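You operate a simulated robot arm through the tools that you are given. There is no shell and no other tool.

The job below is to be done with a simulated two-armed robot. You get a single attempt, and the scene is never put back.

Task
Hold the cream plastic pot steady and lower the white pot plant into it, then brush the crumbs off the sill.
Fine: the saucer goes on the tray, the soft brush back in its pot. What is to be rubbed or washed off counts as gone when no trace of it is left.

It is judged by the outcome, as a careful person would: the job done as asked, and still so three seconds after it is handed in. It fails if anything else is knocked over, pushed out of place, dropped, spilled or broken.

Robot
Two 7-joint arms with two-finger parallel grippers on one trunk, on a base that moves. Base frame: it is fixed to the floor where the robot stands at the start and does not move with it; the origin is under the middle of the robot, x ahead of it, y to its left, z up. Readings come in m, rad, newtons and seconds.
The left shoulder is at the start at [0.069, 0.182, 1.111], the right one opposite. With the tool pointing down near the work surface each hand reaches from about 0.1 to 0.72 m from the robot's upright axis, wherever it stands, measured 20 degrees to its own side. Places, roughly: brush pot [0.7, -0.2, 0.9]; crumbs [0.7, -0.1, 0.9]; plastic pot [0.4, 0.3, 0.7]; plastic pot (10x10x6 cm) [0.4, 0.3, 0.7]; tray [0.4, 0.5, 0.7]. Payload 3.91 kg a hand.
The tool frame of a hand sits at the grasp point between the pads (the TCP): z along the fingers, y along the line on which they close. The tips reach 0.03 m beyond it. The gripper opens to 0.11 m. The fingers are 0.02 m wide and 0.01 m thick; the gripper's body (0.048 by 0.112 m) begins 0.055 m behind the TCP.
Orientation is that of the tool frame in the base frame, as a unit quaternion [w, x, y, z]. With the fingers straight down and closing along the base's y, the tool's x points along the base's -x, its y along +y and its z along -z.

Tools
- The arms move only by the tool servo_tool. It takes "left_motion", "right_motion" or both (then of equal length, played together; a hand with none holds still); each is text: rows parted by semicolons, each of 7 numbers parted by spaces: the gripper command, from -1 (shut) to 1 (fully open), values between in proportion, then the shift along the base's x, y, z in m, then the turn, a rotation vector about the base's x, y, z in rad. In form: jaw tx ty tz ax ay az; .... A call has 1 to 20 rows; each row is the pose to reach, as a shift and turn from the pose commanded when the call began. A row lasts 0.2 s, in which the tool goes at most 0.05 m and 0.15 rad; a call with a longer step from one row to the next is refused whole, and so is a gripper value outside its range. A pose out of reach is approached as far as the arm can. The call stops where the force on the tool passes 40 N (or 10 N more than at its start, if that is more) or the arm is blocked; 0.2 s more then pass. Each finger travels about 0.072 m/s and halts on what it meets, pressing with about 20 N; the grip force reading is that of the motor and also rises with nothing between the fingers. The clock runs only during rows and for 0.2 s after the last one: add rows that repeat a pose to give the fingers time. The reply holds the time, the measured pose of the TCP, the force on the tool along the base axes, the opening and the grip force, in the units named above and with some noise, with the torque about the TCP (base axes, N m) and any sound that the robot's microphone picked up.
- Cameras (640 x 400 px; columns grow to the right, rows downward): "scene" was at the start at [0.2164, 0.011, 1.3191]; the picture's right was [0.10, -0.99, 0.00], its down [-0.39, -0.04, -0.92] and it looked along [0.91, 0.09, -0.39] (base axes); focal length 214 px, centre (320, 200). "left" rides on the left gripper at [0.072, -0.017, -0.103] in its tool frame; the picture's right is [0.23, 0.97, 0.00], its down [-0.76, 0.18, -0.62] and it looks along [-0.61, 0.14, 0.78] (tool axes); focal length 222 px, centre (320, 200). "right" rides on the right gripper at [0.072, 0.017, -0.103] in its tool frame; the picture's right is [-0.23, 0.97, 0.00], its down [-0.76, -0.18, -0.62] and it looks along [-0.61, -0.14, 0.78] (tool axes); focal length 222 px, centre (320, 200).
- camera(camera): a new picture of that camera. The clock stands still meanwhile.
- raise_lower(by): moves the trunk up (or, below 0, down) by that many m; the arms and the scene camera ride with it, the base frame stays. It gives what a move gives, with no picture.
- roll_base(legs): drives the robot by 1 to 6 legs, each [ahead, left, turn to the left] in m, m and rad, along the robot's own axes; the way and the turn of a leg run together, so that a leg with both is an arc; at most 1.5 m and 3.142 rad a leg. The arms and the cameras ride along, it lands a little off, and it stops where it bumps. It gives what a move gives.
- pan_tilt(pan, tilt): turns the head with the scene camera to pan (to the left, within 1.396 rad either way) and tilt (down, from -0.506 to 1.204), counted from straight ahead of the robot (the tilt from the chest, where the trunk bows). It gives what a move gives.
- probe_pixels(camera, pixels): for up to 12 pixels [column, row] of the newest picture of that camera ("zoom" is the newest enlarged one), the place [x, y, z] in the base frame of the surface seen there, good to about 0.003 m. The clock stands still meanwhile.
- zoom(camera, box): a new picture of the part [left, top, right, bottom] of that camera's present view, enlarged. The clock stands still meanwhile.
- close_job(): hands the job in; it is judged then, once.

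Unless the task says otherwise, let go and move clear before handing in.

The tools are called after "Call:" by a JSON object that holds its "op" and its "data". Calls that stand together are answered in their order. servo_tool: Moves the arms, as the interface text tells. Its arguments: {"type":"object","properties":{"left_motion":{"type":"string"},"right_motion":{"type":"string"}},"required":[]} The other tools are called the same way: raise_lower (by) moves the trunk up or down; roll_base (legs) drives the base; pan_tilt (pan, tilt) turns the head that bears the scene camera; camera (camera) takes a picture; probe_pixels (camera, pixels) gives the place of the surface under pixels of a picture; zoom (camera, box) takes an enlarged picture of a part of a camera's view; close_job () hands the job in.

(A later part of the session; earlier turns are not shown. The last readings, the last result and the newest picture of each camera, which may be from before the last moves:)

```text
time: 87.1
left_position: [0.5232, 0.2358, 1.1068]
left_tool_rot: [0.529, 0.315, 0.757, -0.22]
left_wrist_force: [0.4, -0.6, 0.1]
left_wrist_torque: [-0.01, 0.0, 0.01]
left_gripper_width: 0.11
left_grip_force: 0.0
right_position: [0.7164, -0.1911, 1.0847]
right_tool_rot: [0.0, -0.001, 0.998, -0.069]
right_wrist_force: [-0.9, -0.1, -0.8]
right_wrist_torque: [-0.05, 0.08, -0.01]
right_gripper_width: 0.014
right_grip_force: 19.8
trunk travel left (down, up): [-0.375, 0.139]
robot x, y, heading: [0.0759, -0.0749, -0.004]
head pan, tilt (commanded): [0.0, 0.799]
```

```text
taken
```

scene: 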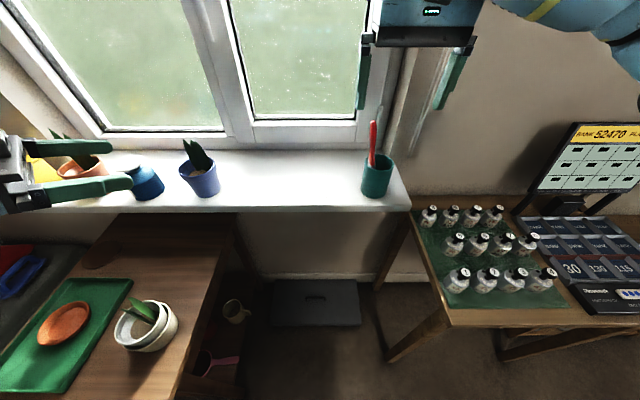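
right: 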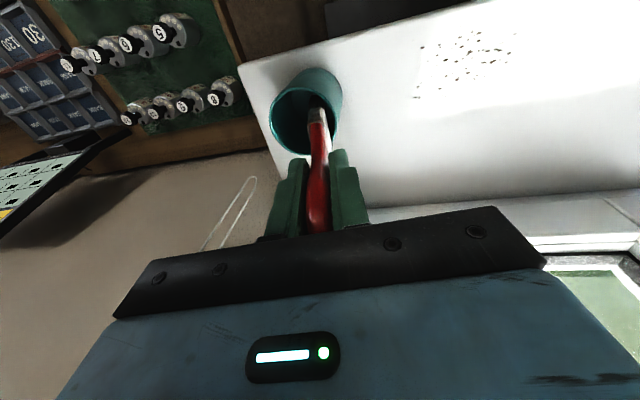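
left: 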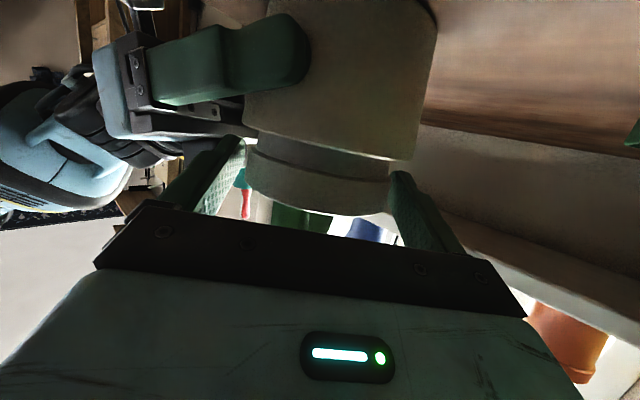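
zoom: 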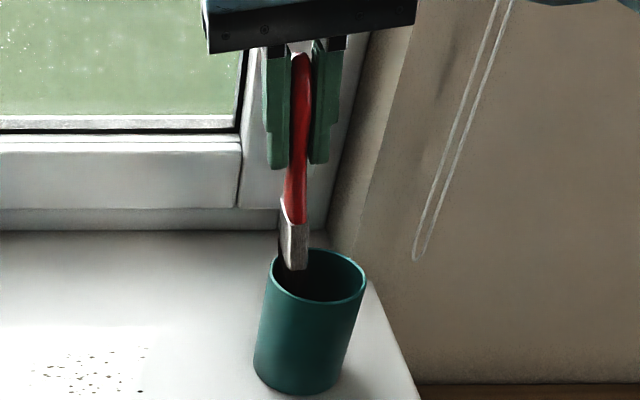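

It comes out freely and the pot stays put. I'll keep lifting along the same line.

Call:
{"op": "servo_tool", "data": {"right_motion": "-1 0 0.004 0.03 0 0 0; -1 0 0.008 0.06 0 0 0; -1 0 0.013 0.09 0 0 0; -1 0 0.014 0.1 0 0 0; -1 0 0.014 0.1 0 0 0"}}

Call:
{"op": "camera", "data": {"camera": "scene"}}

Call:
{"op": "zoom", "data": {"camera": "scene", "box": [320, 60, 440, 200]}}

Call:
{"op": "camera", "data": {"camera": "right"}}

```text
time: 88.3
left_position: [0.5244, 0.2347, 1.1049]
left_tool_rot: [0.529, 0.314, 0.757, -0.219]
left_wrist_force: [-0.1, -0.4, -0.6]
left_wrist_torque: [0.0, 0.0, 0.02]
left_gripper_width: 0.1099
left_grip_force: 0.1
right_position: [0.7025, -0.1759, 1.1833]
right_tool_rot: [0.0, -0.001, 0.998, -0.069]
right_wrist_force: [1.3, -0.4, -1.2]
right_wrist_torque: [0.0, 0.02, -0.01]
right_gripper_width: 0.0141
right_grip_force: 20.3
right hand out of reach, approached as far as the arm can: row 3, 4, 5
trunk travel left (down, up): [-0.375, 0.139]
robot x, y, heading: [0.0756, -0.0776, -0.01]
head pan, tilt (commanded): [0.0, 0.799]
```

```text
taken
```

scene: 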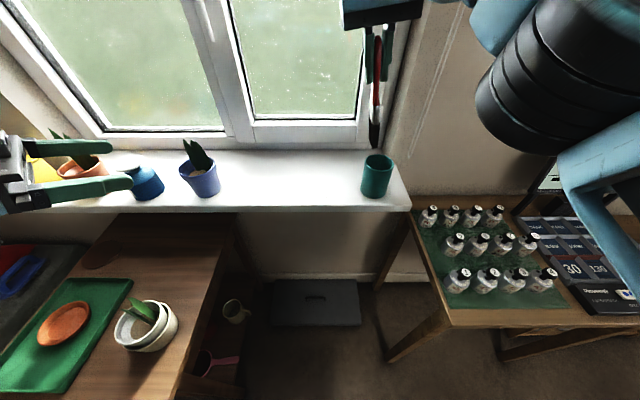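

```text
2.86 times, centred on (380, 130) of scene
```

zoom: 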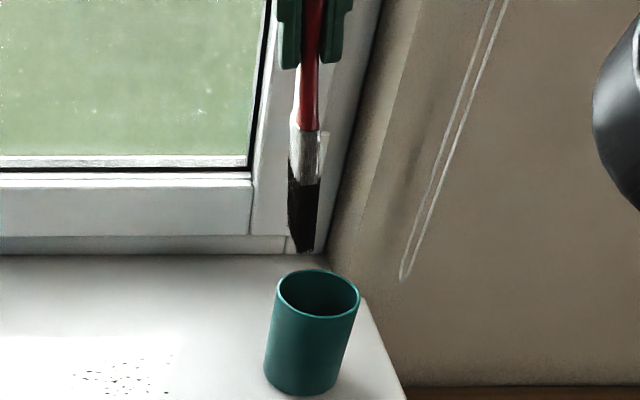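

```text
taken
```

right: 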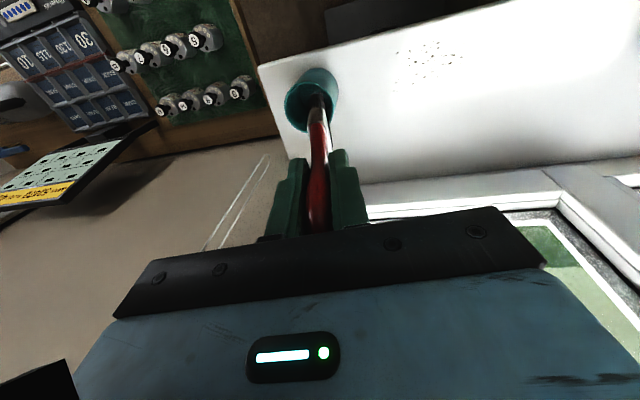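

The brush is fully out, with black bristles at zoom (305,215). I'll measure the bristle tip and ferrule relative to the hand.

Call:
{"op": "probe_pixels", "data": {"camera": "zoom", "pixels": [[302, 248], [296, 246], [312, 246], [304, 215], [292, 190], [318, 190], [308, 150], [300, 130], [310, 100], [275, 310], [358, 310], [318, 275]]}}

Call:
{"op": "zoom", "data": {"camera": "right", "box": [270, 50, 370, 150]}}

```text
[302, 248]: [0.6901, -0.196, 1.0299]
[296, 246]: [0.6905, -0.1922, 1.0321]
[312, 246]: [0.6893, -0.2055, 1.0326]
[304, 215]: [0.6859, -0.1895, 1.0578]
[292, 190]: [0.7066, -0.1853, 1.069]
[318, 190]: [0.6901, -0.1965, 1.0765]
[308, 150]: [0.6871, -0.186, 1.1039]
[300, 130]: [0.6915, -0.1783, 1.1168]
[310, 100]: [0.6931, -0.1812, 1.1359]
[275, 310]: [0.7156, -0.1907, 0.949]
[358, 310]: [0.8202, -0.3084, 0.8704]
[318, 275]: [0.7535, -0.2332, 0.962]
```

```text
4.00 times, centred on (320, 100) of right
```

zoom: 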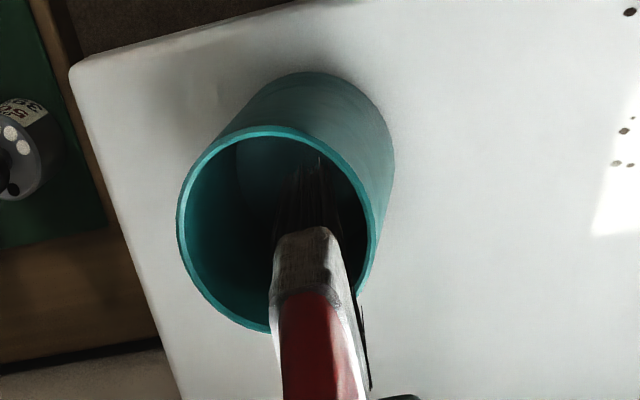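

The bristle tip is 0.153 m below the grasp point, in line with the tool; the bristles are thin in y and wide in x. I'll pull the hand back, straighten it and turn it 90° so the wide side sweeps across.

Call:
{"op": "servo_tool", "data": {"right_motion": "-1 -0.03 0.005 0 0.07 0 0; -1 -0.06 0.01 0 0.14 0 0; -1 -0.08 0.015 0 0.14 0 0; -1 -0.08 0.015 0 0.14 0 0"}}

Call:
{"op": "servo_tool", "data": {"right_motion": "-1 0 0 0 0 0 -0.14; -1 0 0 0 0 0 -0.28; -1 0 0 0 0 0 -0.42; -1 0 0 0 0 0 -0.56; -1 0 0 0 0 0 -0.7; -1 0 0 0 0 0 -0.84; -1 0 0 0 0 0 -0.98; -1 0 0 0 0 0 -1.12; -1 0 0 0 0 0 -1.26; -1 0 0 0 0 0 -1.4; -1 0 0 0 0 0 -1.5; -1 0 0 0 0 0 -1.57; -1 0 0 0 0 0 -1.57"}}

Call:
{"op": "camera", "data": {"camera": "scene"}}

Call:
{"op": "camera", "data": {"camera": "right"}}

```text
time: 89.3
left_position: [0.5245, 0.2363, 1.1052]
left_tool_rot: [0.53, 0.315, 0.756, -0.22]
left_wrist_force: [0.4, 0.5, -0.2]
left_wrist_torque: [-0.01, -0.04, 0.0]
left_gripper_width: 0.1098
left_grip_force: 0.1
right_position: [0.6234, -0.1621, 1.1823]
right_tool_rot: [0.0, 0.0, 1.0, 0.001]
right_wrist_force: [-0.7, -0.3, 0.1]
right_wrist_torque: [0.03, 0.04, -0.01]
right_gripper_width: 0.014
right_grip_force: 20.2
trunk travel left (down, up): [-0.375, 0.139]
robot x, y, heading: [0.0739, -0.0694, -0.001]
head pan, tilt (commanded): [0.0, 0.799]
```

```text
time: 92.1
left_position: [0.5229, 0.2361, 1.1041]
left_tool_rot: [0.53, 0.315, 0.756, -0.22]
left_wrist_force: [0.0, 0.4, -0.1]
left_wrist_torque: [0.0, -0.02, 0.01]
left_gripper_width: 0.1101
left_grip_force: 0.1
right_position: [0.6221, -0.1631, 1.1823]
right_tool_rot: [0.001, 0.707, 0.707, 0.0]
right_wrist_force: [0.0, 0.4, -0.2]
right_wrist_torque: [0.0, 0.0, 0.02]
right_gripper_width: 0.014
right_grip_force: 19.6
trunk travel left (down, up): [-0.375, 0.139]
robot x, y, heading: [0.0769, -0.0766, -0.005]
head pan, tilt (commanded): [0.0, 0.799]
```

```text
taken
```

scene: 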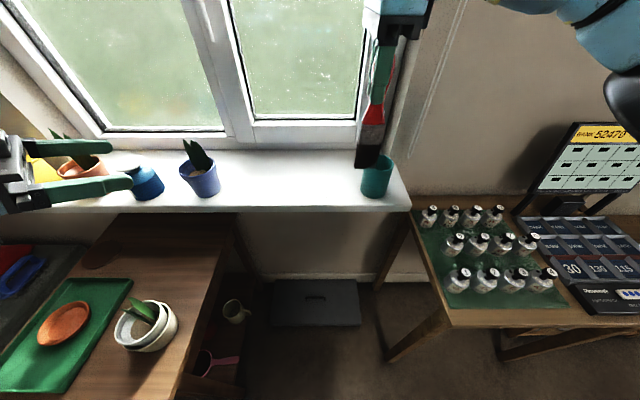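

```text
taken
```

right: 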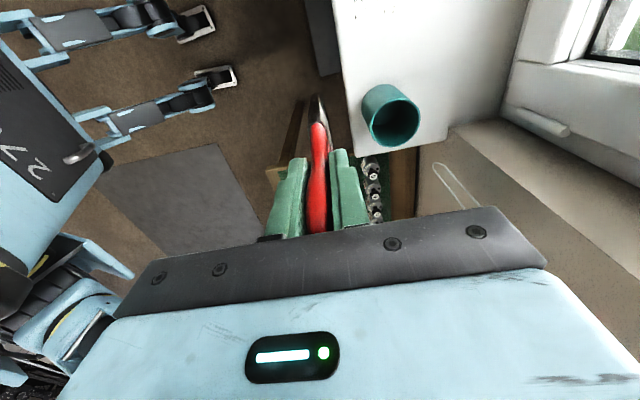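

The hand turned 90° and the brush's wide side now runs along y. I'll measure the bristles and locate every crumb before sweeping.

Call:
{"op": "zoom", "data": {"camera": "scene", "box": [340, 90, 410, 180]}}

Call:
{"op": "probe_pixels", "data": {"camera": "zoom", "pixels": [[255, 300], [300, 310], [330, 320], [345, 280], [270, 250], [300, 270], [275, 200], [345, 200], [310, 150], [310, 100]]}}

Call:
{"op": "zoom", "data": {"camera": "scene", "box": [270, 150, 370, 220]}}

```text
4.44 times, centred on (375, 135) of scene
```

zoom: 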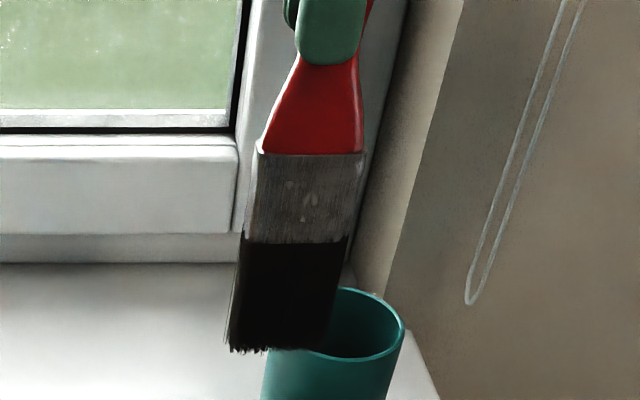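

```text
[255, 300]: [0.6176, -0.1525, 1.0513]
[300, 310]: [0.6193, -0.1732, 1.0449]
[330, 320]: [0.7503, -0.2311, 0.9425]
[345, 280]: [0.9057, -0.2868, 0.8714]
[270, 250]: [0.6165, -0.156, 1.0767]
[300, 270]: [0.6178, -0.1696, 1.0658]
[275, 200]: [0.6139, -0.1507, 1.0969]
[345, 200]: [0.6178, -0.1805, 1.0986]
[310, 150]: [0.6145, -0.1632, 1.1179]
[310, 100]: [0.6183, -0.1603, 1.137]
```

```text
5.71 times, centred on (320, 185) of scene
```

zoom: 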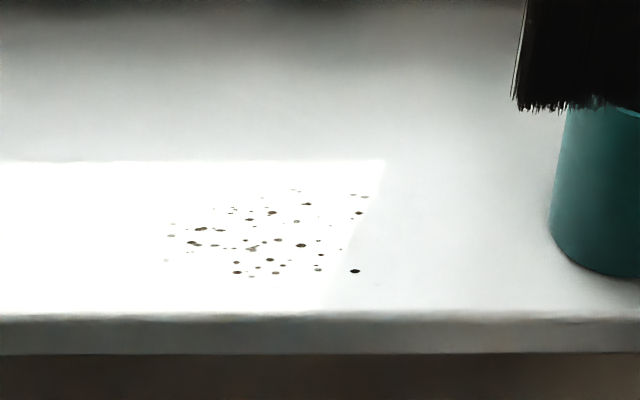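

The bristles are about 47 mm wide, centred on the tool. I'll get the coordinates of the crumb field's edges.

Call:
{"op": "probe_pixels", "data": {"camera": "zoom", "pixels": [[167, 260], [172, 236], [233, 208], [295, 190], [353, 195], [369, 197], [354, 271], [238, 272], [275, 272], [318, 268], [300, 315], [120, 230]]}}

```text
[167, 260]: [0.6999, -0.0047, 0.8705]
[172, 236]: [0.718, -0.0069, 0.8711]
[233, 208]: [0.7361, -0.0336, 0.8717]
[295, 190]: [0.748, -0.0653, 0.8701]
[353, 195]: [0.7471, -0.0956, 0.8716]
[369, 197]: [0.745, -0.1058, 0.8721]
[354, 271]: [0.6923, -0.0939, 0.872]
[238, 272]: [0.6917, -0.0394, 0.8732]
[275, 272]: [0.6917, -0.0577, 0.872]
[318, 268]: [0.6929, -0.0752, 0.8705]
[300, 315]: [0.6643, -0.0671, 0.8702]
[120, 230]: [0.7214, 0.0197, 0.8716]
```

The crumbs span x 0.69–0.75 and y 0 to -0.107, with the sill's front edge at x≈0.662. I'll drive 0.09 m ahead for reach, then bring the brush behind the crumbs.

Call:
{"op": "roll_base", "data": {"legs": [[0.09, 0.0, 0.0]]}}

Call:
{"op": "servo_tool", "data": {"right_motion": "-1 0.01 0.03 0 0 0 0; -1 0.02 0.065 0 0 0 0; -1 0.03 0.1 0 0 0 0; -1 0.045 0.13 -0.01 0 0 0; -1 0.06 0.16 -0.03 0 0 0; -1 0.065 0.18 -0.06 0 0 0; -1 0.065 0.18 -0.09 0 0 0; -1 0.065 0.18 -0.12 0 0 0; -1 0.065 0.18 -0.12 0 0 0"}}

Call:
{"op": "camera", "data": {"camera": "scene"}}

```text
time: 93.2
left_position: [0.6128, 0.235, 1.1048]
left_tool_rot: [0.529, 0.315, 0.757, -0.22]
left_wrist_force: [0.2, -0.2, -0.9]
left_wrist_torque: [-0.01, -0.03, -0.02]
left_gripper_width: 0.1098
left_grip_force: 0.1
right_position: [0.7124, -0.1639, 1.1826]
right_tool_rot: [0.0, 0.707, 0.708, 0.0]
right_wrist_force: [1.0, -0.5, -1.0]
right_wrist_torque: [0.0, 0.02, 0.0]
right_gripper_width: 0.014
right_grip_force: 19.7
trunk travel left (down, up): [-0.375, 0.139]
robot x, y, heading: [0.1676, -0.0763, -0.008]
head pan, tilt (commanded): [0.0, 0.799]
```

```text
time: 94.3
left_position: [0.614, 0.2353, 1.1063]
left_tool_rot: [0.529, 0.315, 0.757, -0.219]
left_wrist_force: [-0.6, 0.7, 1.2]
left_wrist_torque: [0.03, 0.0, 0.02]
left_gripper_width: 0.11
left_grip_force: 0.0
right_position: [0.7889, -0.1294, 1.185]
right_tool_rot: [-0.025, 0.76, 0.649, 0.027]
right_wrist_force: [-0.2, -0.1, 0.5]
right_wrist_torque: [0.0, -0.02, 0.04]
right_gripper_width: 0.014
right_grip_force: 19.7
right hand out of reach, approached as far as the arm can: row 4, 5
trunk travel left (down, up): [-0.375, 0.139]
robot x, y, heading: [0.1635, -0.0759, -0.009]
head pan, tilt (commanded): [0.0, 0.799]
stopped in row 5 (right hand): the arm was blocked; the commanded pose is now the measured one
```

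```text
taken
```

scene: 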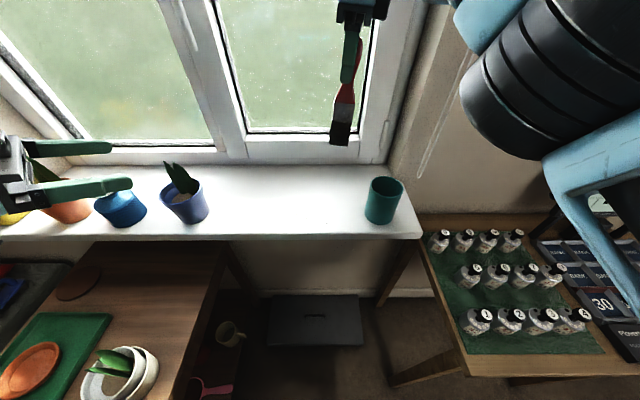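

The arm hit a wrist limit at that yaw, but the brush is still gripped and nothing was touched. I'll turn the hand back to a yaw of about −65°, level it and lower it a bit.

Call:
{"op": "servo_tool", "data": {"right_motion": "-1 -0.01 0 0 -0.015 -0.003 0.12; -1 -0.02 0.005 0 -0.03 -0.005 0.24; -1 -0.03 0.01 -0.01 -0.045 -0.008 0.36; -1 -0.04 0.02 -0.03 -0.06 -0.011 0.48; -1 -0.049 0.03 -0.05 -0.0735 -0.0134 0.5935; -1 -0.049 0.03 -0.065 -0.0735 -0.0134 0.5935; -1 -0.049 0.03 -0.065 -0.0735 -0.0134 0.5935"}}

Call:
{"op": "camera", "data": {"camera": "scene"}}

Call:
{"op": "camera", "data": {"camera": "right"}}

```text
time: 95.9
left_position: [0.6133, 0.2352, 1.1058]
left_tool_rot: [0.53, 0.314, 0.757, -0.219]
left_wrist_force: [-0.1, -0.2, 0.3]
left_wrist_torque: [-0.01, -0.03, -0.01]
left_gripper_width: 0.1099
left_grip_force: 0.0
right_position: [0.7403, -0.0972, 1.1201]
right_tool_rot: [0.001, 0.536, 0.844, 0.001]
right_wrist_force: [-0.2, -0.3, -1.5]
right_wrist_torque: [0.0, -0.02, 0.03]
right_gripper_width: 0.0141
right_grip_force: 19.7
trunk travel left (down, up): [-0.375, 0.139]
robot x, y, heading: [0.1648, -0.0756, -0.007]
head pan, tilt (commanded): [0.0, 0.799]
```

```text
taken
```

scene: 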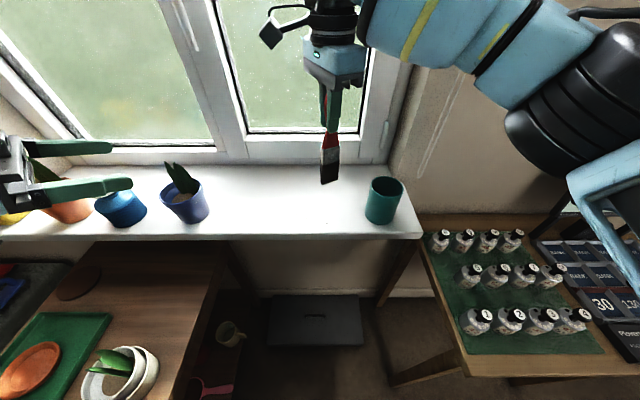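

```text
taken
```

right: 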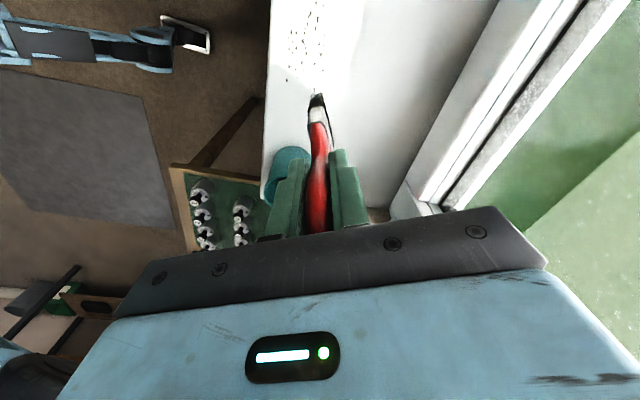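

At this yaw the hand works. I'll sweep along the brush face's normal (toward the front and slightly right), starting from the left end behind the crumbs; first I'll move there and come down close to the sill.

Call:
{"op": "servo_tool", "data": {"right_motion": "-1 0.008 0.035 0 0 0 0; -1 0.016 0.07 -0.01 0 0 0; -1 0.025 0.105 -0.02 0 0 0; -1 0.035 0.142 -0.04 0 0 0; -1 0.035 0.142 -0.065 0 0 0; -1 0.035 0.142 -0.085 0 0 0; -1 0.035 0.142 -0.085 0 0 0"}}

Call:
{"op": "zoom", "data": {"camera": "scene", "box": [220, 100, 400, 240]}}

```text
time: 96.7
left_position: [0.6145, 0.2349, 1.105]
left_tool_rot: [0.528, 0.316, 0.756, -0.22]
left_wrist_force: [0.2, -0.1, 0.3]
left_wrist_torque: [0.01, -0.01, -0.04]
left_gripper_width: 0.1098
left_grip_force: 0.1
right_position: [0.7953, -0.083, 1.1135]
right_tool_rot: [-0.012, 0.594, 0.804, 0.021]
right_wrist_force: [-0.1, -0.5, -0.7]
right_wrist_torque: [0.02, 0.01, -0.03]
right_gripper_width: 0.0143
right_grip_force: 20.1
right hand out of reach, approached as far as the arm can: row 3, 4
trunk travel left (down, up): [-0.375, 0.139]
robot x, y, heading: [0.1688, -0.076, -0.007]
head pan, tilt (commanded): [0.0, 0.799]
stopped in row 4 (right hand): the arm was blocked; the commanded pose is now the measured one
```

```text
2.86 times, centred on (310, 170) of scene
```

zoom: 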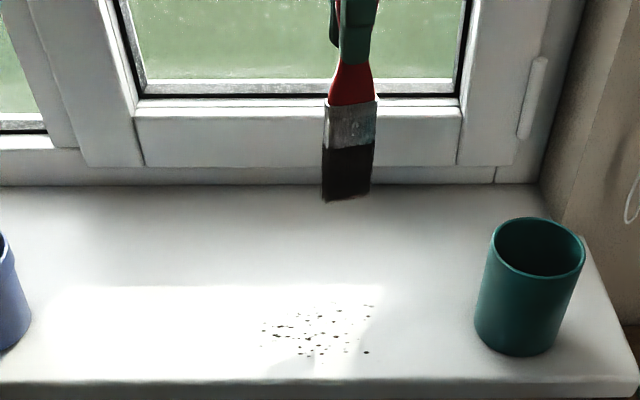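

The arm again stalled near y −0.08, so crossing inward at this yaw isn't possible. I'll pull back, return to yaw 0, and then try turning the other way, which should suit this arm better.

Call:
{"op": "servo_tool", "data": {"right_motion": "-1 -0.015 -0.005 0.005 -0.005 -0.003 0.141; -1 -0.03 -0.01 0.01 -0.01 -0.006 0.283; -1 -0.045 -0.016 0.015 -0.015 -0.009 0.424; -1 -0.06 -0.022 0.02 -0.02 -0.012 0.565; -1 -0.07 -0.03 0.025 -0.025 -0.015 0.707; -1 -0.08 -0.035 0.03 -0.03 -0.018 0.848; -1 -0.09 -0.04 0.035 -0.035 -0.02 0.989; -1 -0.095 -0.047 0.036 -0.04 -0.023 1.131; -1 -0.095 -0.047 0.036 -0.045 -0.0257 1.272; -1 -0.095 -0.047 0.036 -0.045 -0.0257 1.272"}}

Call:
{"op": "servo_tool", "data": {"right_motion": "-1 -0.01 0 0 0 0 0.14; -1 -0.02 0 0 0 0 0.28; -1 -0.03 0 0 0 0 0.42; -1 -0.04 0 0 0 0 0.56; -1 -0.04 0 0 0 0 0.7; -1 -0.04 0 0 0 0 0.84; -1 -0.04 0 0 0 0 0.98; -1 -0.04 0 0 0 0 1.12; -1 -0.04 0 0 0 0 1.26; -1 -0.04 0 0 0 0 1.4; -1 -0.04 0 0 0 0 1.48; -1 -0.04 0 0 0 0 1.48"}}

Call:
{"op": "camera", "data": {"camera": "scene"}}

```text
time: 98.9
left_position: [0.6145, 0.2342, 1.1063]
left_tool_rot: [0.529, 0.316, 0.757, -0.22]
left_wrist_force: [-0.3, -0.4, 0.1]
left_wrist_torque: [0.01, 0.02, -0.02]
left_gripper_width: 0.1102
left_grip_force: 0.1
right_position: [0.6987, -0.1283, 1.1492]
right_tool_rot: [0.001, -0.003, 1.0, 0.0]
right_wrist_force: [1.0, -0.6, -0.6]
right_wrist_torque: [-0.02, 0.04, 0.0]
right_gripper_width: 0.014
right_grip_force: 20.2
trunk travel left (down, up): [-0.375, 0.139]
robot x, y, heading: [0.1668, -0.0771, -0.009]
head pan, tilt (commanded): [0.0, 0.799]
```

```text
time: 101.5
left_position: [0.6138, 0.2345, 1.105]
left_tool_rot: [0.529, 0.316, 0.756, -0.221]
left_wrist_force: [0.7, 0.9, -0.8]
left_wrist_torque: [0.0, 0.01, 0.0]
left_gripper_width: 0.1101
left_grip_force: 0.0
right_position: [0.5708, -0.1106, 1.1302]
right_tool_rot: [-0.001, -0.675, 0.738, 0.001]
right_wrist_force: [0.0, -0.2, -0.3]
right_wrist_torque: [0.03, 0.0, -0.01]
right_gripper_width: 0.0139
right_grip_force: 20.2
right hand out of reach, approached as far as the arm can: row 9, 10, 11, 12
trunk travel left (down, up): [-0.375, 0.139]
robot x, y, heading: [0.1672, -0.0762, -0.01]
head pan, tilt (commanded): [0.0, 0.799]
```

```text
taken
```

scene: 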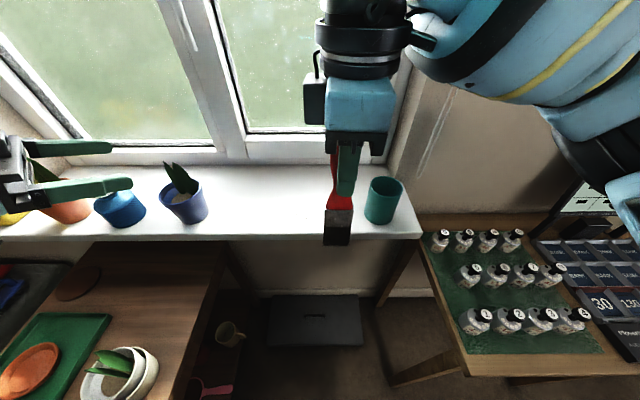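

The readings show these stalls are simple reach limits (shoulder-to-wrist over about 0.63 m), not the yaw. I'll turn back to a yaw of −80°, then raise the trunk and shift the base ahead and left so the crumbs are well within reach.

Call:
{"op": "servo_tool", "data": {"right_motion": "-1 0.002 0 0 0 0 -0.144; -1 0.004 0 0 0 0 -0.288; -1 0.006 0 0 0 0 -0.432; -1 0.01 0 0 0 0 -0.576; -1 0.015 0 0 0 0 -0.72; -1 0.02 0 0 0 0 -0.864; -1 0.025 0 0 0 0 -1.008; -1 0.03 0 0 0 0 -1.152; -1 0.035 0 0 0 0 -1.296; -1 0.04 0 0 0 0 -1.44; -1 0.04 0 0 0 0 -1.584; -1 0.04 0 0 0 0 -1.728; -1 0.04 0 0 0 0 -1.872; -1 0.04 0 0 0 0 -2.016; -1 0.04 0 0 0 0 -2.16; -1 0.04 0 0 0 0 -2.304; -1 0.04 0 0 0 0 -2.448; -1 0.04 0 0 0 0 -2.592; -1 0.04 0 0 0 0 -2.736; -1 0.04 0 0 0 0 -2.88"}}

Call:
{"op": "raise_lower", "data": {"by": 0.1}}

Call:
{"op": "roll_base", "data": {"legs": [[0.025, 0.045, 0.0]]}}

Call:
{"op": "camera", "data": {"camera": "scene"}}

```text
time: 105.7
left_position: [0.6135, 0.2344, 1.1054]
left_tool_rot: [0.529, 0.316, 0.756, -0.221]
left_wrist_force: [0.2, -0.2, -0.8]
left_wrist_torque: [0.01, 0.0, -0.02]
left_gripper_width: 0.1098
left_grip_force: 0.1
right_position: [0.6126, -0.111, 1.1306]
right_tool_rot: [0.0, 0.644, 0.765, 0.0]
right_wrist_force: [-0.5, 0.5, -0.4]
right_wrist_torque: [-0.02, 0.01, 0.0]
right_gripper_width: 0.0139
right_grip_force: 20.3
trunk travel left (down, up): [-0.375, 0.139]
robot x, y, heading: [0.1683, -0.0764, -0.007]
head pan, tilt (commanded): [0.0, 0.799]
```

```text
time: 107.0
left_position: [0.6147, 0.2328, 1.2047]
left_tool_rot: [0.528, 0.316, 0.757, -0.221]
left_wrist_force: [1.1, 0.3, 0.5]
left_wrist_torque: [-0.02, 0.0, -0.03]
left_gripper_width: 0.1101
left_grip_force: 0.0
right_position: [0.6138, -0.1111, 1.2294]
right_tool_rot: [-0.001, 0.643, 0.766, -0.001]
right_wrist_force: [0.0, 0.7, -1.3]
right_wrist_torque: [0.01, 0.02, 0.01]
right_gripper_width: 0.014
right_grip_force: 20.0
trunk travel left (down, up): [-0.475, 0.039]
robot x, y, heading: [0.1623, -0.0773, -0.009]
head pan, tilt (commanded): [0.0, 0.799]
```

```text
time: 108.1
left_position: [0.6381, 0.2779, 1.2049]
left_tool_rot: [0.528, 0.316, 0.756, -0.221]
left_wrist_force: [-0.1, 0.5, 0.3]
left_wrist_torque: [-0.01, -0.01, 0.03]
left_gripper_width: 0.1101
left_grip_force: 0.1
right_position: [0.6371, -0.0646, 1.2312]
right_tool_rot: [0.0, 0.643, 0.766, 0.0]
right_wrist_force: [0.6, 0.1, -1.0]
right_wrist_torque: [-0.02, 0.0, 0.01]
right_gripper_width: 0.014
right_grip_force: 19.3
trunk travel left (down, up): [-0.475, 0.039]
robot x, y, heading: [0.1892, -0.03, -0.004]
head pan, tilt (commanded): [0.0, 0.799]
```

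```text
taken
```

scene: 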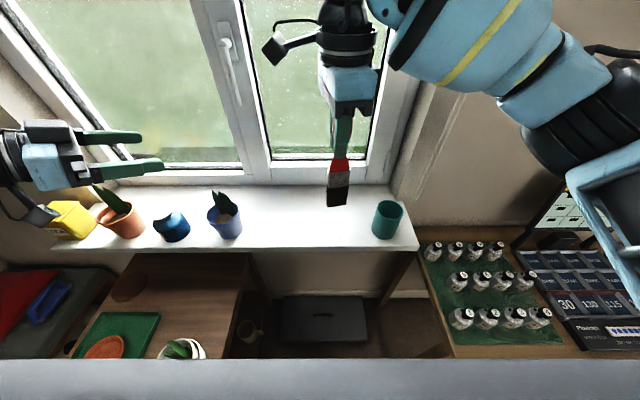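

Base is at (0.189,−0.03) with the trunk 0.1 m higher. I'll ease the yaw to −70° and take the brush to the start point behind the crumbs on the left, still above the sill.

Call:
{"op": "servo_tool", "data": {"right_motion": "-1 0.02 0.015 -0.02 0 0 0.09; -1 0.045 0.03 -0.045 0 0 0.17; -1 0.07 0.048 -0.075 0 0 0.17; -1 0.095 0.065 -0.105 0 0 0.17; -1 0.115 0.08 -0.135 0 0 0.17; -1 0.133 0.095 -0.16 0 0 0.17; -1 0.133 0.095 -0.16 0 0 0.17"}}

Call:
{"op": "zoom", "data": {"camera": "scene", "box": [220, 120, 420, 260]}}

```text
time: 109.7
left_position: [0.6382, 0.2773, 1.2063]
left_tool_rot: [0.528, 0.316, 0.756, -0.22]
left_wrist_force: [-0.2, -0.3, 0.2]
left_wrist_torque: [0.01, 0.0, -0.01]
left_gripper_width: 0.1099
left_grip_force: 0.1
right_position: [0.7704, 0.0277, 1.0727]
right_tool_rot: [0.001, 0.574, 0.819, 0.002]
right_wrist_force: [-0.1, 0.0, -0.4]
right_wrist_torque: [-0.01, 0.01, 0.01]
right_gripper_width: 0.0141
right_grip_force: 19.9
trunk travel left (down, up): [-0.475, 0.039]
robot x, y, heading: [0.191, -0.0295, -0.003]
head pan, tilt (commanded): [0.0, 0.799]
```

```text
2.86 times, centred on (320, 190) of scene
```

zoom: 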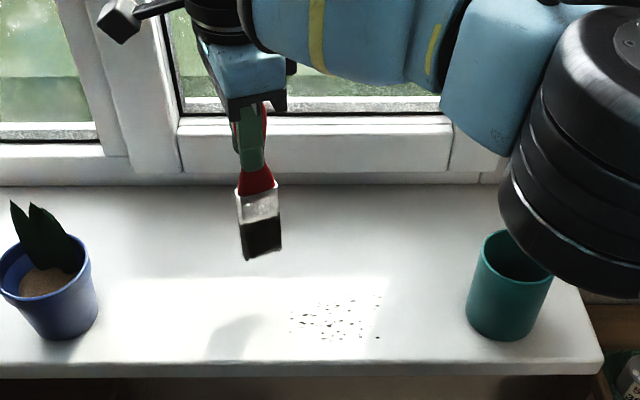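

The brush is at its start point, behind and left of the crumbs. I'll check the forearm's height over the teal pot before lowering.

Call:
{"op": "probe_pixels", "data": {"camera": "zoom", "pixels": [[560, 285], [520, 200], [600, 260], [480, 120], [500, 240], [545, 245], [247, 258], [280, 252], [262, 235], [240, 200], [275, 200], [190, 120]]}}

```text
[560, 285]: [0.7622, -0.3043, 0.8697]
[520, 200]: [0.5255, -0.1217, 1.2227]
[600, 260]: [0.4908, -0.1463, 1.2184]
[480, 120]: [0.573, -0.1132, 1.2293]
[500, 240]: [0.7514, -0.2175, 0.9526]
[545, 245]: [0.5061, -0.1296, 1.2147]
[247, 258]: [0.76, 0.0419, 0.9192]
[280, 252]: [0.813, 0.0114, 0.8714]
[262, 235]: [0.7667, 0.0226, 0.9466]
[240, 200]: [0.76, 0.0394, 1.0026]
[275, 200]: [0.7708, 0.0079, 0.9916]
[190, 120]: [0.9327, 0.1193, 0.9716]
```

The forearm is at z≈1.2, well clear. The bristle tip is at 0.919; I'll lower to just above the sill, then feel for contact.

Call:
{"op": "servo_tool", "data": {"right_motion": "-1 0 0 -0.02 0 0 0; -1 0 0 -0.038 0 0 0; -1 0 0 -0.042 0 0 0; -1 0 0 -0.042 0 0 0"}}

Call:
{"op": "servo_tool", "data": {"right_motion": "-1 0 0 -0.003 0 0 0; -1 0 0 -0.006 0 0 0; -1 0 0 -0.006 0 0 0"}}

Call:
{"op": "zoom", "data": {"camera": "scene", "box": [260, 170, 360, 240]}}

```text
time: 110.7
left_position: [0.6396, 0.278, 1.2071]
left_tool_rot: [0.53, 0.315, 0.756, -0.22]
left_wrist_force: [0.2, 0.0, 0.0]
left_wrist_torque: [-0.01, 0.02, -0.04]
left_gripper_width: 0.11
left_grip_force: 0.2
right_position: [0.771, 0.0307, 1.0313]
right_tool_rot: [0.001, 0.575, 0.818, 0.002]
right_wrist_force: [-0.8, 0.0, 12.0]
right_wrist_torque: [-0.13, -0.05, -0.02]
right_gripper_width: 0.0142
right_grip_force: 19.8
trunk travel left (down, up): [-0.475, 0.039]
robot x, y, heading: [0.1915, -0.0339, -0.009]
head pan, tilt (commanded): [0.0, 0.799]
```

```text
time: 111.5
left_position: [0.6383, 0.2772, 1.2048]
left_tool_rot: [0.529, 0.316, 0.756, -0.22]
left_wrist_force: [-0.7, -0.1, 0.2]
left_wrist_torque: [-0.04, 0.0, -0.05]
left_gripper_width: 0.1101
left_grip_force: 0.0
right_position: [0.7698, 0.0298, 1.0223]
right_tool_rot: [-0.001, 0.575, 0.818, 0.001]
right_wrist_force: [-0.6, 0.3, 14.9]
right_wrist_torque: [-0.07, -0.01, -0.04]
right_gripper_width: 0.0148
right_grip_force: 19.7
trunk travel left (down, up): [-0.475, 0.039]
robot x, y, heading: [0.1878, -0.0311, -0.008]
head pan, tilt (commanded): [0.0, 0.799]
```

```text
5.71 times, centred on (310, 205) of scene
```

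zoom: 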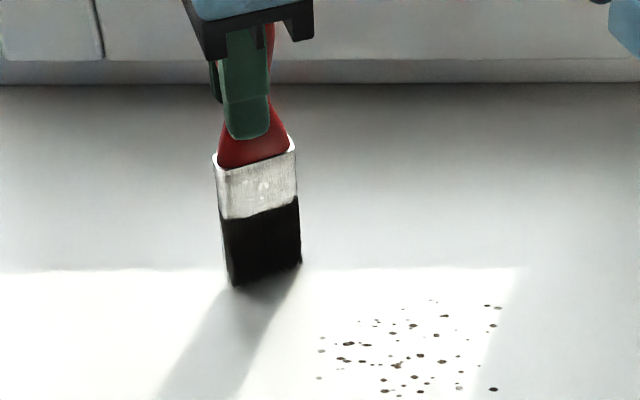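

Contact reads about 15 N, which is more than needed and the brush may have slid a few millimetres in the grip. I'll ease up to a light pressure.

Call:
{"op": "servo_tool", "data": {"right_motion": "-1 0 0 0.002 0 0 0; -1 0 0 0.002 0 0 0"}}

```text
time: 112.1
left_position: [0.6379, 0.2778, 1.2045]
left_tool_rot: [0.529, 0.316, 0.757, -0.22]
left_wrist_force: [-0.3, 0.1, -0.1]
left_wrist_torque: [-0.03, 0.02, 0.0]
left_gripper_width: 0.11
left_grip_force: 0.0
right_position: [0.7708, 0.0298, 1.0232]
right_tool_rot: [-0.001, 0.574, 0.819, -0.001]
right_wrist_force: [0.3, 0.2, -0.9]
right_wrist_torque: [0.0, 0.0, 0.02]
right_gripper_width: 0.0144
right_grip_force: 20.2
trunk travel left (down, up): [-0.475, 0.039]
robot x, y, heading: [0.1904, -0.0296, -0.006]
head pan, tilt (commanded): [0.0, 0.799]
```

It behaves as a rigid tip with the grip slipping at about 15 N, so contact is just under this height. I'll make the first stroke toward the front edge with light pressure and see how the crumbs respond.

Call:
{"op": "servo_tool", "data": {"right_motion": "-1 0 0 -0.0015 0 0 0; -1 -0.02 -0.0073 -0.0015 0 0 0; -1 -0.04 -0.0145 -0.0015 0 0 0; -1 -0.06 -0.0218 -0.0015 0 0 0; -1 -0.08 -0.029 -0.0015 0 0 0; -1 -0.1 -0.0364 -0.0015 0 0 0; -1 -0.12 -0.0437 -0.0015 0 0 0; -1 -0.14 -0.051 -0.0015 0 0 0; -1 -0.14 -0.051 -0.0015 0 0 0"}}

Call:
{"op": "zoom", "data": {"camera": "scene", "box": [240, 170, 380, 260]}}

```text
time: 114.1
left_position: [0.6382, 0.2777, 1.2049]
left_tool_rot: [0.529, 0.315, 0.757, -0.22]
left_wrist_force: [0.1, -0.7, -0.7]
left_wrist_torque: [-0.01, 0.02, 0.01]
left_gripper_width: 0.1098
left_grip_force: 0.1
right_position: [0.6308, -0.021, 1.0241]
right_tool_rot: [0.0, 0.576, 0.818, 0.001]
right_wrist_force: [0.1, 0.4, -0.8]
right_wrist_torque: [0.0, 0.0, 0.0]
right_gripper_width: 0.0145
right_grip_force: 19.7
trunk travel left (down, up): [-0.475, 0.039]
robot x, y, heading: [0.1878, -0.0323, -0.011]
head pan, tilt (commanded): [0.0, 0.799]
```

```text
4.44 times, centred on (310, 215) of scene
```

zoom: 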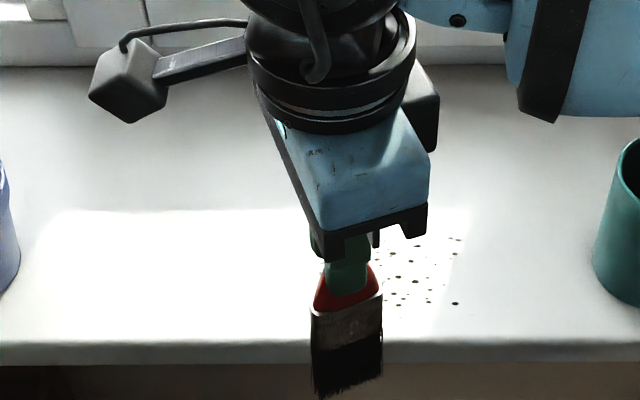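

The brush passed over the front edge. I'll lift, return behind the crumbs for the next lane, and look at what changed.

Call:
{"op": "servo_tool", "data": {"right_motion": "-1 0 0 0.035 0 0 0; -1 0.04 0.01 0.04 0 0 0; -1 0.08 0.02 0.04 0 0 0; -1 0.12 0.027 0.04 0 0 0; -1 0.144 0.032 0.04 0 0 0; -1 0.144 0.032 0.04 0 0 0"}}

Call:
{"op": "zoom", "data": {"camera": "scene", "box": [240, 170, 380, 260]}}

```text
time: 115.5
left_position: [0.6395, 0.2779, 1.2046]
left_tool_rot: [0.529, 0.315, 0.757, -0.22]
left_wrist_force: [0.0, 0.2, 0.2]
left_wrist_torque: [0.0, -0.01, 0.03]
left_gripper_width: 0.1099
left_grip_force: 0.1
right_position: [0.7754, 0.0095, 1.0634]
right_tool_rot: [0.001, 0.573, 0.819, 0.001]
right_wrist_force: [0.3, -0.3, -0.3]
right_wrist_torque: [-0.01, -0.02, 0.0]
right_gripper_width: 0.0145
right_grip_force: 20.1
trunk travel left (down, up): [-0.475, 0.039]
robot x, y, heading: [0.1883, -0.0317, -0.007]
head pan, tilt (commanded): [0.0, 0.799]
```

```text
4.44 times, centred on (310, 215) of scene
```

zoom: 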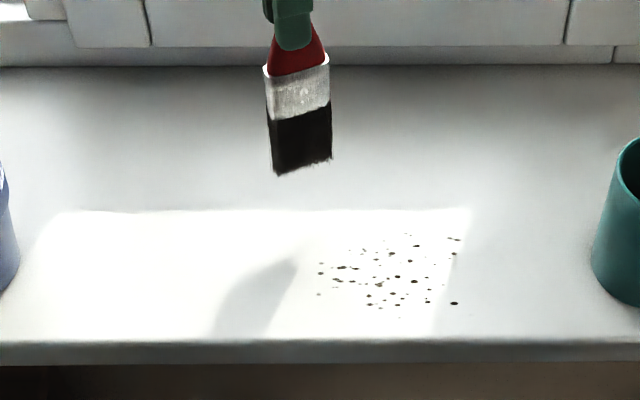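

The leftmost crumbs at (320,263) and (318,295) still appear. I'll check their exact place against the stroke I made.

Call:
{"op": "probe_pixels", "data": {"camera": "zoom", "pixels": [[320, 263], [318, 295], [335, 268], [340, 283], [370, 305], [364, 250], [410, 234], [459, 240], [454, 303], [400, 318], [272, 172], [330, 160]]}}

Call:
{"op": "zoom", "data": {"camera": "scene", "box": [300, 210, 350, 245]}}

```text
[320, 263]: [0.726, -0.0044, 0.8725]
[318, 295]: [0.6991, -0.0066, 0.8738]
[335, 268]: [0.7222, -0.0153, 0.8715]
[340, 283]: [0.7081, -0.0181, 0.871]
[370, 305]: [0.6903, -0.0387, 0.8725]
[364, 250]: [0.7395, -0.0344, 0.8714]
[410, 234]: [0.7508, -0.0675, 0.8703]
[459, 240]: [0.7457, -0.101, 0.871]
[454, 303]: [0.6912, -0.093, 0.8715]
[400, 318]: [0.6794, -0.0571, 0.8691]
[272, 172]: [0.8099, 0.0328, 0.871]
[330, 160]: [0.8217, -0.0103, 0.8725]
```

```text
11.43 times, centred on (325, 228) of scene
```

zoom: 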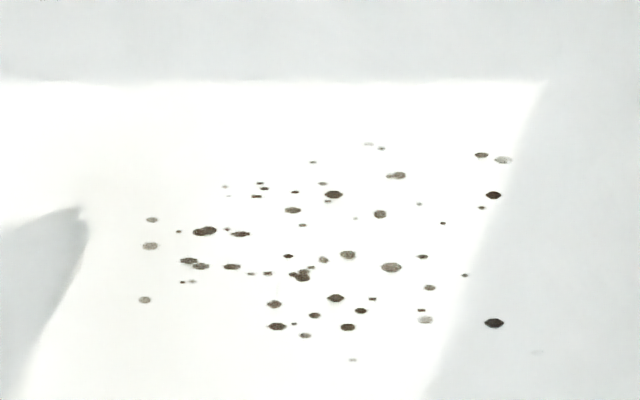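

The crumbs haven't moved, so that stroke was too light or just above them. I'll lower here and find a firmer but gentle contact (5–10 N) before the next stroke.

Call:
{"op": "servo_tool", "data": {"right_motion": "-1 0 0 -0.02 0 0 0; -1 0 0 -0.036 0 0 0; -1 0 0 -0.041 0 0 0; -1 0 0 -0.0425 0 0 0; -1 0 0 -0.0425 0 0 0"}}

```text
time: 116.7
left_position: [0.6383, 0.2774, 1.2061]
left_tool_rot: [0.53, 0.315, 0.756, -0.22]
left_wrist_force: [0.4, -0.1, 0.3]
left_wrist_torque: [0.0, 0.04, -0.01]
left_gripper_width: 0.1098
left_grip_force: 0.1
right_position: [0.7756, 0.0105, 1.0216]
right_tool_rot: [0.001, 0.575, 0.818, 0.001]
right_wrist_force: [0.2, 0.6, 6.5]
right_wrist_torque: [0.02, -0.03, 0.01]
right_gripper_width: 0.0145
right_grip_force: 20.1
trunk travel left (down, up): [-0.475, 0.039]
robot x, y, heading: [0.1891, -0.0322, -0.008]
head pan, tilt (commanded): [0.0, 0.799]
```

Contact reads 6.5 N. I'll sweep this lane to beyond the front edge at this height, then lift.

Call:
{"op": "servo_tool", "data": {"right_motion": "-1 -0.018 -0.0066 -0.0005 0 0 0; -1 -0.036 -0.0131 -0.0005 0 0 0; -1 -0.054 -0.0197 -0.0005 0 0 0; -1 -0.072 -0.0262 -0.0005 0 0 0; -1 -0.072 -0.0262 -0.0005 0 0 0"}}

Call:
{"op": "zoom", "data": {"camera": "scene", "box": [260, 190, 380, 260]}}

```text
time: 117.9
left_position: [0.6385, 0.2783, 1.2065]
left_tool_rot: [0.529, 0.315, 0.757, -0.219]
left_wrist_force: [0.5, 0.0, 0.2]
left_wrist_torque: [0.03, 0.0, 0.02]
left_gripper_width: 0.1101
left_grip_force: 0.1
right_position: [0.7033, -0.016, 1.0209]
right_tool_rot: [0.0, 0.576, 0.818, 0.0]
right_wrist_force: [2.5, 1.0, 13.8]
right_wrist_torque: [0.11, -0.46, 0.01]
right_gripper_width: 0.0146
right_grip_force: 20.0
trunk travel left (down, up): [-0.475, 0.039]
robot x, y, heading: [0.1902, -0.0312, -0.0]
head pan, tilt (commanded): [0.0, 0.799]
```

```text
5.33 times, centred on (320, 225) of scene
```

zoom: 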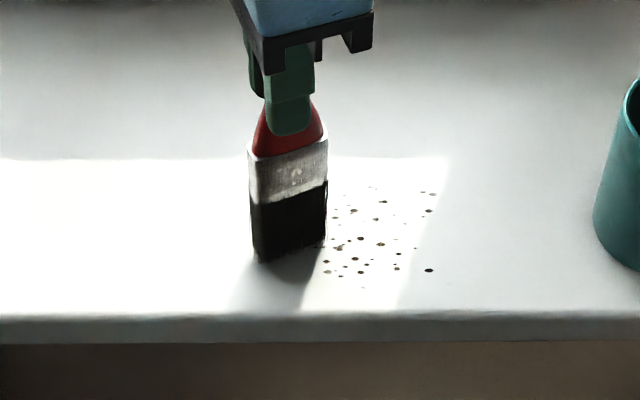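

Good contact now (about 14 N down, slight drag). I'll continue off the edge, lift and look.

Call:
{"op": "servo_tool", "data": {"right_motion": "-1 -0.018 -0.0066 0 0 0 0; -1 -0.036 -0.0131 0 0 0 0; -1 -0.054 -0.0197 0 0 0 0; -1 -0.068 -0.0248 0 0 0 0; -1 -0.068 -0.0248 0.03 0 0 0; -1 -0.04 0.0 0.04 0 0 0; -1 0.0 0.02 0.04 0 0 0; -1 0.04 0.03 0.04 0 0 0; -1 0.073 0.026 0.04 0 0 0; -1 0.073 0.026 0.04 0 0 0"}}

Call:
{"op": "zoom", "data": {"camera": "scene", "box": [300, 210, 350, 245]}}

```text
time: 120.1
left_position: [0.6378, 0.2774, 1.2058]
left_tool_rot: [0.529, 0.316, 0.756, -0.22]
left_wrist_force: [0.3, -0.6, -1.3]
left_wrist_torque: [0.01, 0.02, -0.02]
left_gripper_width: 0.1102
left_grip_force: 0.0
right_position: [0.7774, 0.009, 1.0616]
right_tool_rot: [0.0, 0.574, 0.819, 0.0]
right_wrist_force: [0.6, -0.8, -1.0]
right_wrist_torque: [0.02, 0.02, 0.02]
right_gripper_width: 0.0145
right_grip_force: 20.0
trunk travel left (down, up): [-0.475, 0.039]
robot x, y, heading: [0.19, -0.0331, -0.008]
head pan, tilt (commanded): [0.0, 0.799]
```

```text
11.43 times, centred on (325, 228) of scene
```

zoom: 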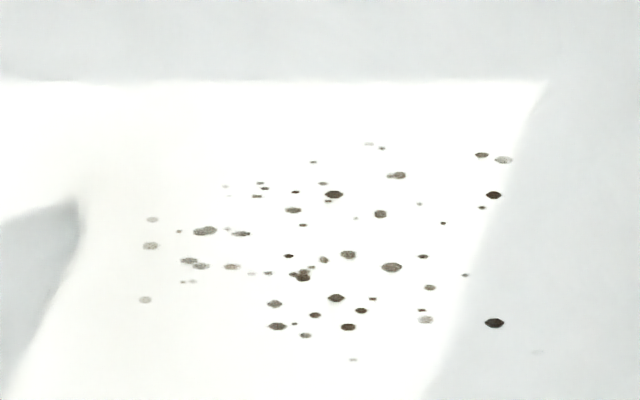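

The crumbs under that stroke have faded (e.g. (205,230) and (190,261)), so brushing with contact works and several passes are needed. I'll make repeated strokes in this lane, keeping the return strokes short of the edge.

Call:
{"op": "servo_tool", "data": {"right_motion": "-1 0 0.005 -0.03 0 0 0; -1 0 0.005 -0.0405 0 0 0; -1 -0.025 -0.004 -0.0405 0 0 0; -1 -0.05 -0.0132 -0.0405 0 0 0; -1 -0.075 -0.0223 -0.0405 0 0 0; -1 -0.1 -0.0314 -0.0405 0 0 0; -1 -0.075 -0.0223 -0.0405 0 0 0; -1 -0.05 -0.0132 -0.0405 0 0 0; -1 -0.025 -0.004 -0.0405 0 0 0; -1 -0.005 0.003 -0.0405 0 0 0; -1 -0.03 -0.006 -0.0405 0 0 0; -1 -0.055 -0.015 -0.0405 0 0 0; -1 -0.08 -0.024 -0.0405 0 0 0; -1 -0.1 -0.0314 -0.0405 0 0 0; -1 -0.075 -0.0223 -0.0405 0 0 0; -1 -0.05 -0.0132 -0.0405 0 0 0; -1 -0.025 -0.004 -0.0405 0 0 0; -1 -0.005 0.003 -0.0405 0 0 0; -1 -0.005 0.003 -0.0405 0 0 0"}}

Call:
{"op": "zoom", "data": {"camera": "scene", "box": [300, 210, 350, 245]}}

```text
time: 124.1
left_position: [0.6386, 0.2773, 1.2052]
left_tool_rot: [0.529, 0.315, 0.757, -0.219]
left_wrist_force: [0.2, 0.1, 0.5]
left_wrist_torque: [0.0, 0.0, -0.03]
left_gripper_width: 0.1104
left_grip_force: 0.2
right_position: [0.7715, 0.0127, 1.0208]
right_tool_rot: [0.0, 0.575, 0.818, 0.0]
right_wrist_force: [-0.3, 0.5, 2.3]
right_wrist_torque: [0.08, 0.0, 0.0]
right_gripper_width: 0.0142
right_grip_force: 20.3
trunk travel left (down, up): [-0.475, 0.039]
robot x, y, heading: [0.1897, -0.0329, -0.007]
head pan, tilt (commanded): [0.0, 0.799]
```

```text
11.43 times, centred on (325, 228) of scene
```

zoom: 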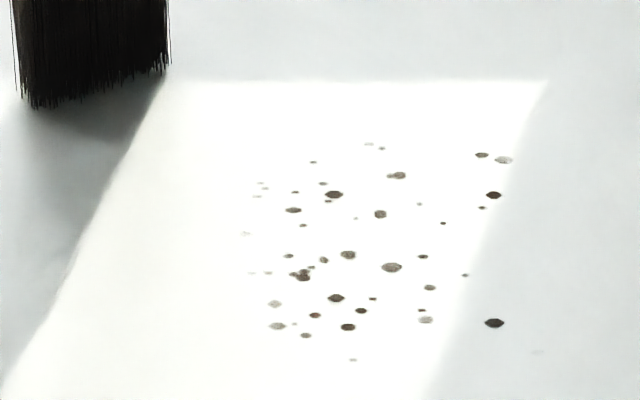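

That lane is clean now: the crumbs left of about (245,230) are gone. I'll shift right 28 mm and repeat.

Call:
{"op": "servo_tool", "data": {"right_motion": "-1 0 -0.014 -0.0005 0 0 0; -1 0 -0.028 -0.0005 0 0 0; -1 -0.025 -0.037 -0.0005 0 0 0; -1 -0.05 -0.0462 -0.0005 0 0 0; -1 -0.075 -0.0553 -0.0005 0 0 0; -1 -0.097 -0.0634 -0.0005 0 0 0; -1 -0.075 -0.0553 -0.0005 0 0 0; -1 -0.05 -0.0462 -0.0005 0 0 0; -1 -0.025 -0.037 -0.0005 0 0 0; -1 0 -0.028 -0.0005 0 0 0; -1 -0.025 -0.037 -0.0005 0 0 0; -1 -0.05 -0.0462 -0.0005 0 0 0; -1 -0.075 -0.0553 -0.0005 0 0 0; -1 -0.097 -0.0634 -0.0005 0 0 0; -1 -0.075 -0.0553 -0.0005 0 0 0; -1 -0.05 -0.0462 -0.0005 0 0 0; -1 -0.025 -0.037 -0.0005 0 0 0; -1 0 -0.028 -0.0005 0 0 0; -1 0 -0.028 -0.0005 0 0 0"}}

Call:
{"op": "zoom", "data": {"camera": "scene", "box": [300, 210, 350, 245]}}

```text
time: 128.1
left_position: [0.6381, 0.2788, 1.2052]
left_tool_rot: [0.529, 0.315, 0.757, -0.22]
left_wrist_force: [-0.3, 0.1, -0.1]
left_wrist_torque: [-0.02, -0.01, 0.02]
left_gripper_width: 0.1102
left_grip_force: 0.0
right_position: [0.7705, -0.0137, 1.0196]
right_tool_rot: [0.0, 0.575, 0.818, 0.001]
right_wrist_force: [-0.3, 1.7, 1.3]
right_wrist_torque: [0.05, 0.04, -0.04]
right_gripper_width: 0.0139
right_grip_force: 20.1
trunk travel left (down, up): [-0.475, 0.039]
robot x, y, heading: [0.1878, -0.0295, -0.005]
head pan, tilt (commanded): [0.0, 0.799]
```

```text
11.43 times, centred on (325, 228) of scene
```

zoom: 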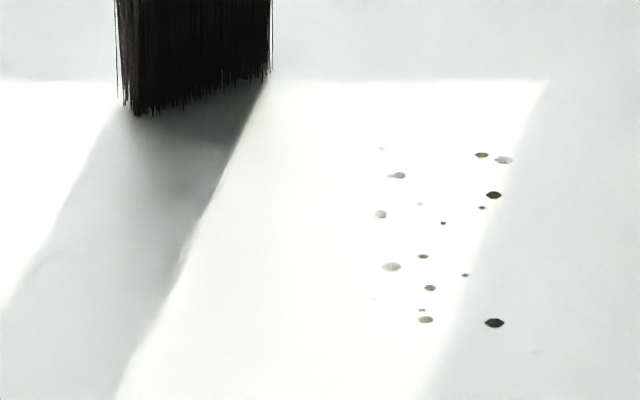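

Great progress: only the right-hand part of the field remains (x px 370–540). I'll shift another 28 mm right and repeat.

Call:
{"op": "servo_tool", "data": {"right_motion": "-1 0 -0.014 -0.0005 0 0 0; -1 0 -0.028 -0.0005 0 0 0; -1 -0.025 -0.037 -0.0005 0 0 0; -1 -0.05 -0.0462 -0.0005 0 0 0; -1 -0.075 -0.0553 -0.0005 0 0 0; -1 -0.097 -0.0634 -0.0005 0 0 0; -1 -0.075 -0.0553 -0.0005 0 0 0; -1 -0.05 -0.0462 -0.0005 0 0 0; -1 -0.025 -0.037 -0.0005 0 0 0; -1 0 -0.028 -0.0005 0 0 0; -1 -0.025 -0.037 -0.0005 0 0 0; -1 -0.05 -0.0462 -0.0005 0 0 0; -1 -0.075 -0.0553 -0.0005 0 0 0; -1 -0.097 -0.0634 -0.0005 0 0 0; -1 -0.075 -0.0553 -0.0005 0 0 0; -1 -0.05 -0.0462 -0.0005 0 0 0; -1 -0.025 -0.037 -0.0005 0 0 0; -1 0 -0.028 -0.0005 0 0 0; -1 0 -0.028 -0.0005 0 0 0"}}

Call:
{"op": "zoom", "data": {"camera": "scene", "box": [310, 205, 380, 250]}}

```text
time: 132.1
left_position: [0.6386, 0.2775, 1.2049]
left_tool_rot: [0.528, 0.316, 0.757, -0.22]
left_wrist_force: [0.1, 0.0, -0.3]
left_wrist_torque: [-0.02, -0.03, -0.02]
left_gripper_width: 0.1102
left_grip_force: 0.0
right_position: [0.7702, -0.0428, 1.0203]
right_tool_rot: [0.0, 0.575, 0.818, 0.001]
right_wrist_force: [1.1, 0.8, 0.0]
right_wrist_torque: [0.01, 0.02, 0.02]
right_gripper_width: 0.0145
right_grip_force: 19.8
trunk travel left (down, up): [-0.475, 0.039]
robot x, y, heading: [0.1935, -0.0319, -0.01]
head pan, tilt (commanded): [0.0, 0.799]
```

```text
8.89 times, centred on (345, 228) of scene
```

zoom: 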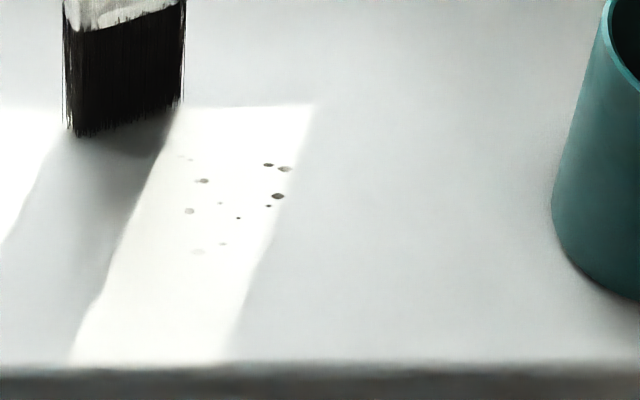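

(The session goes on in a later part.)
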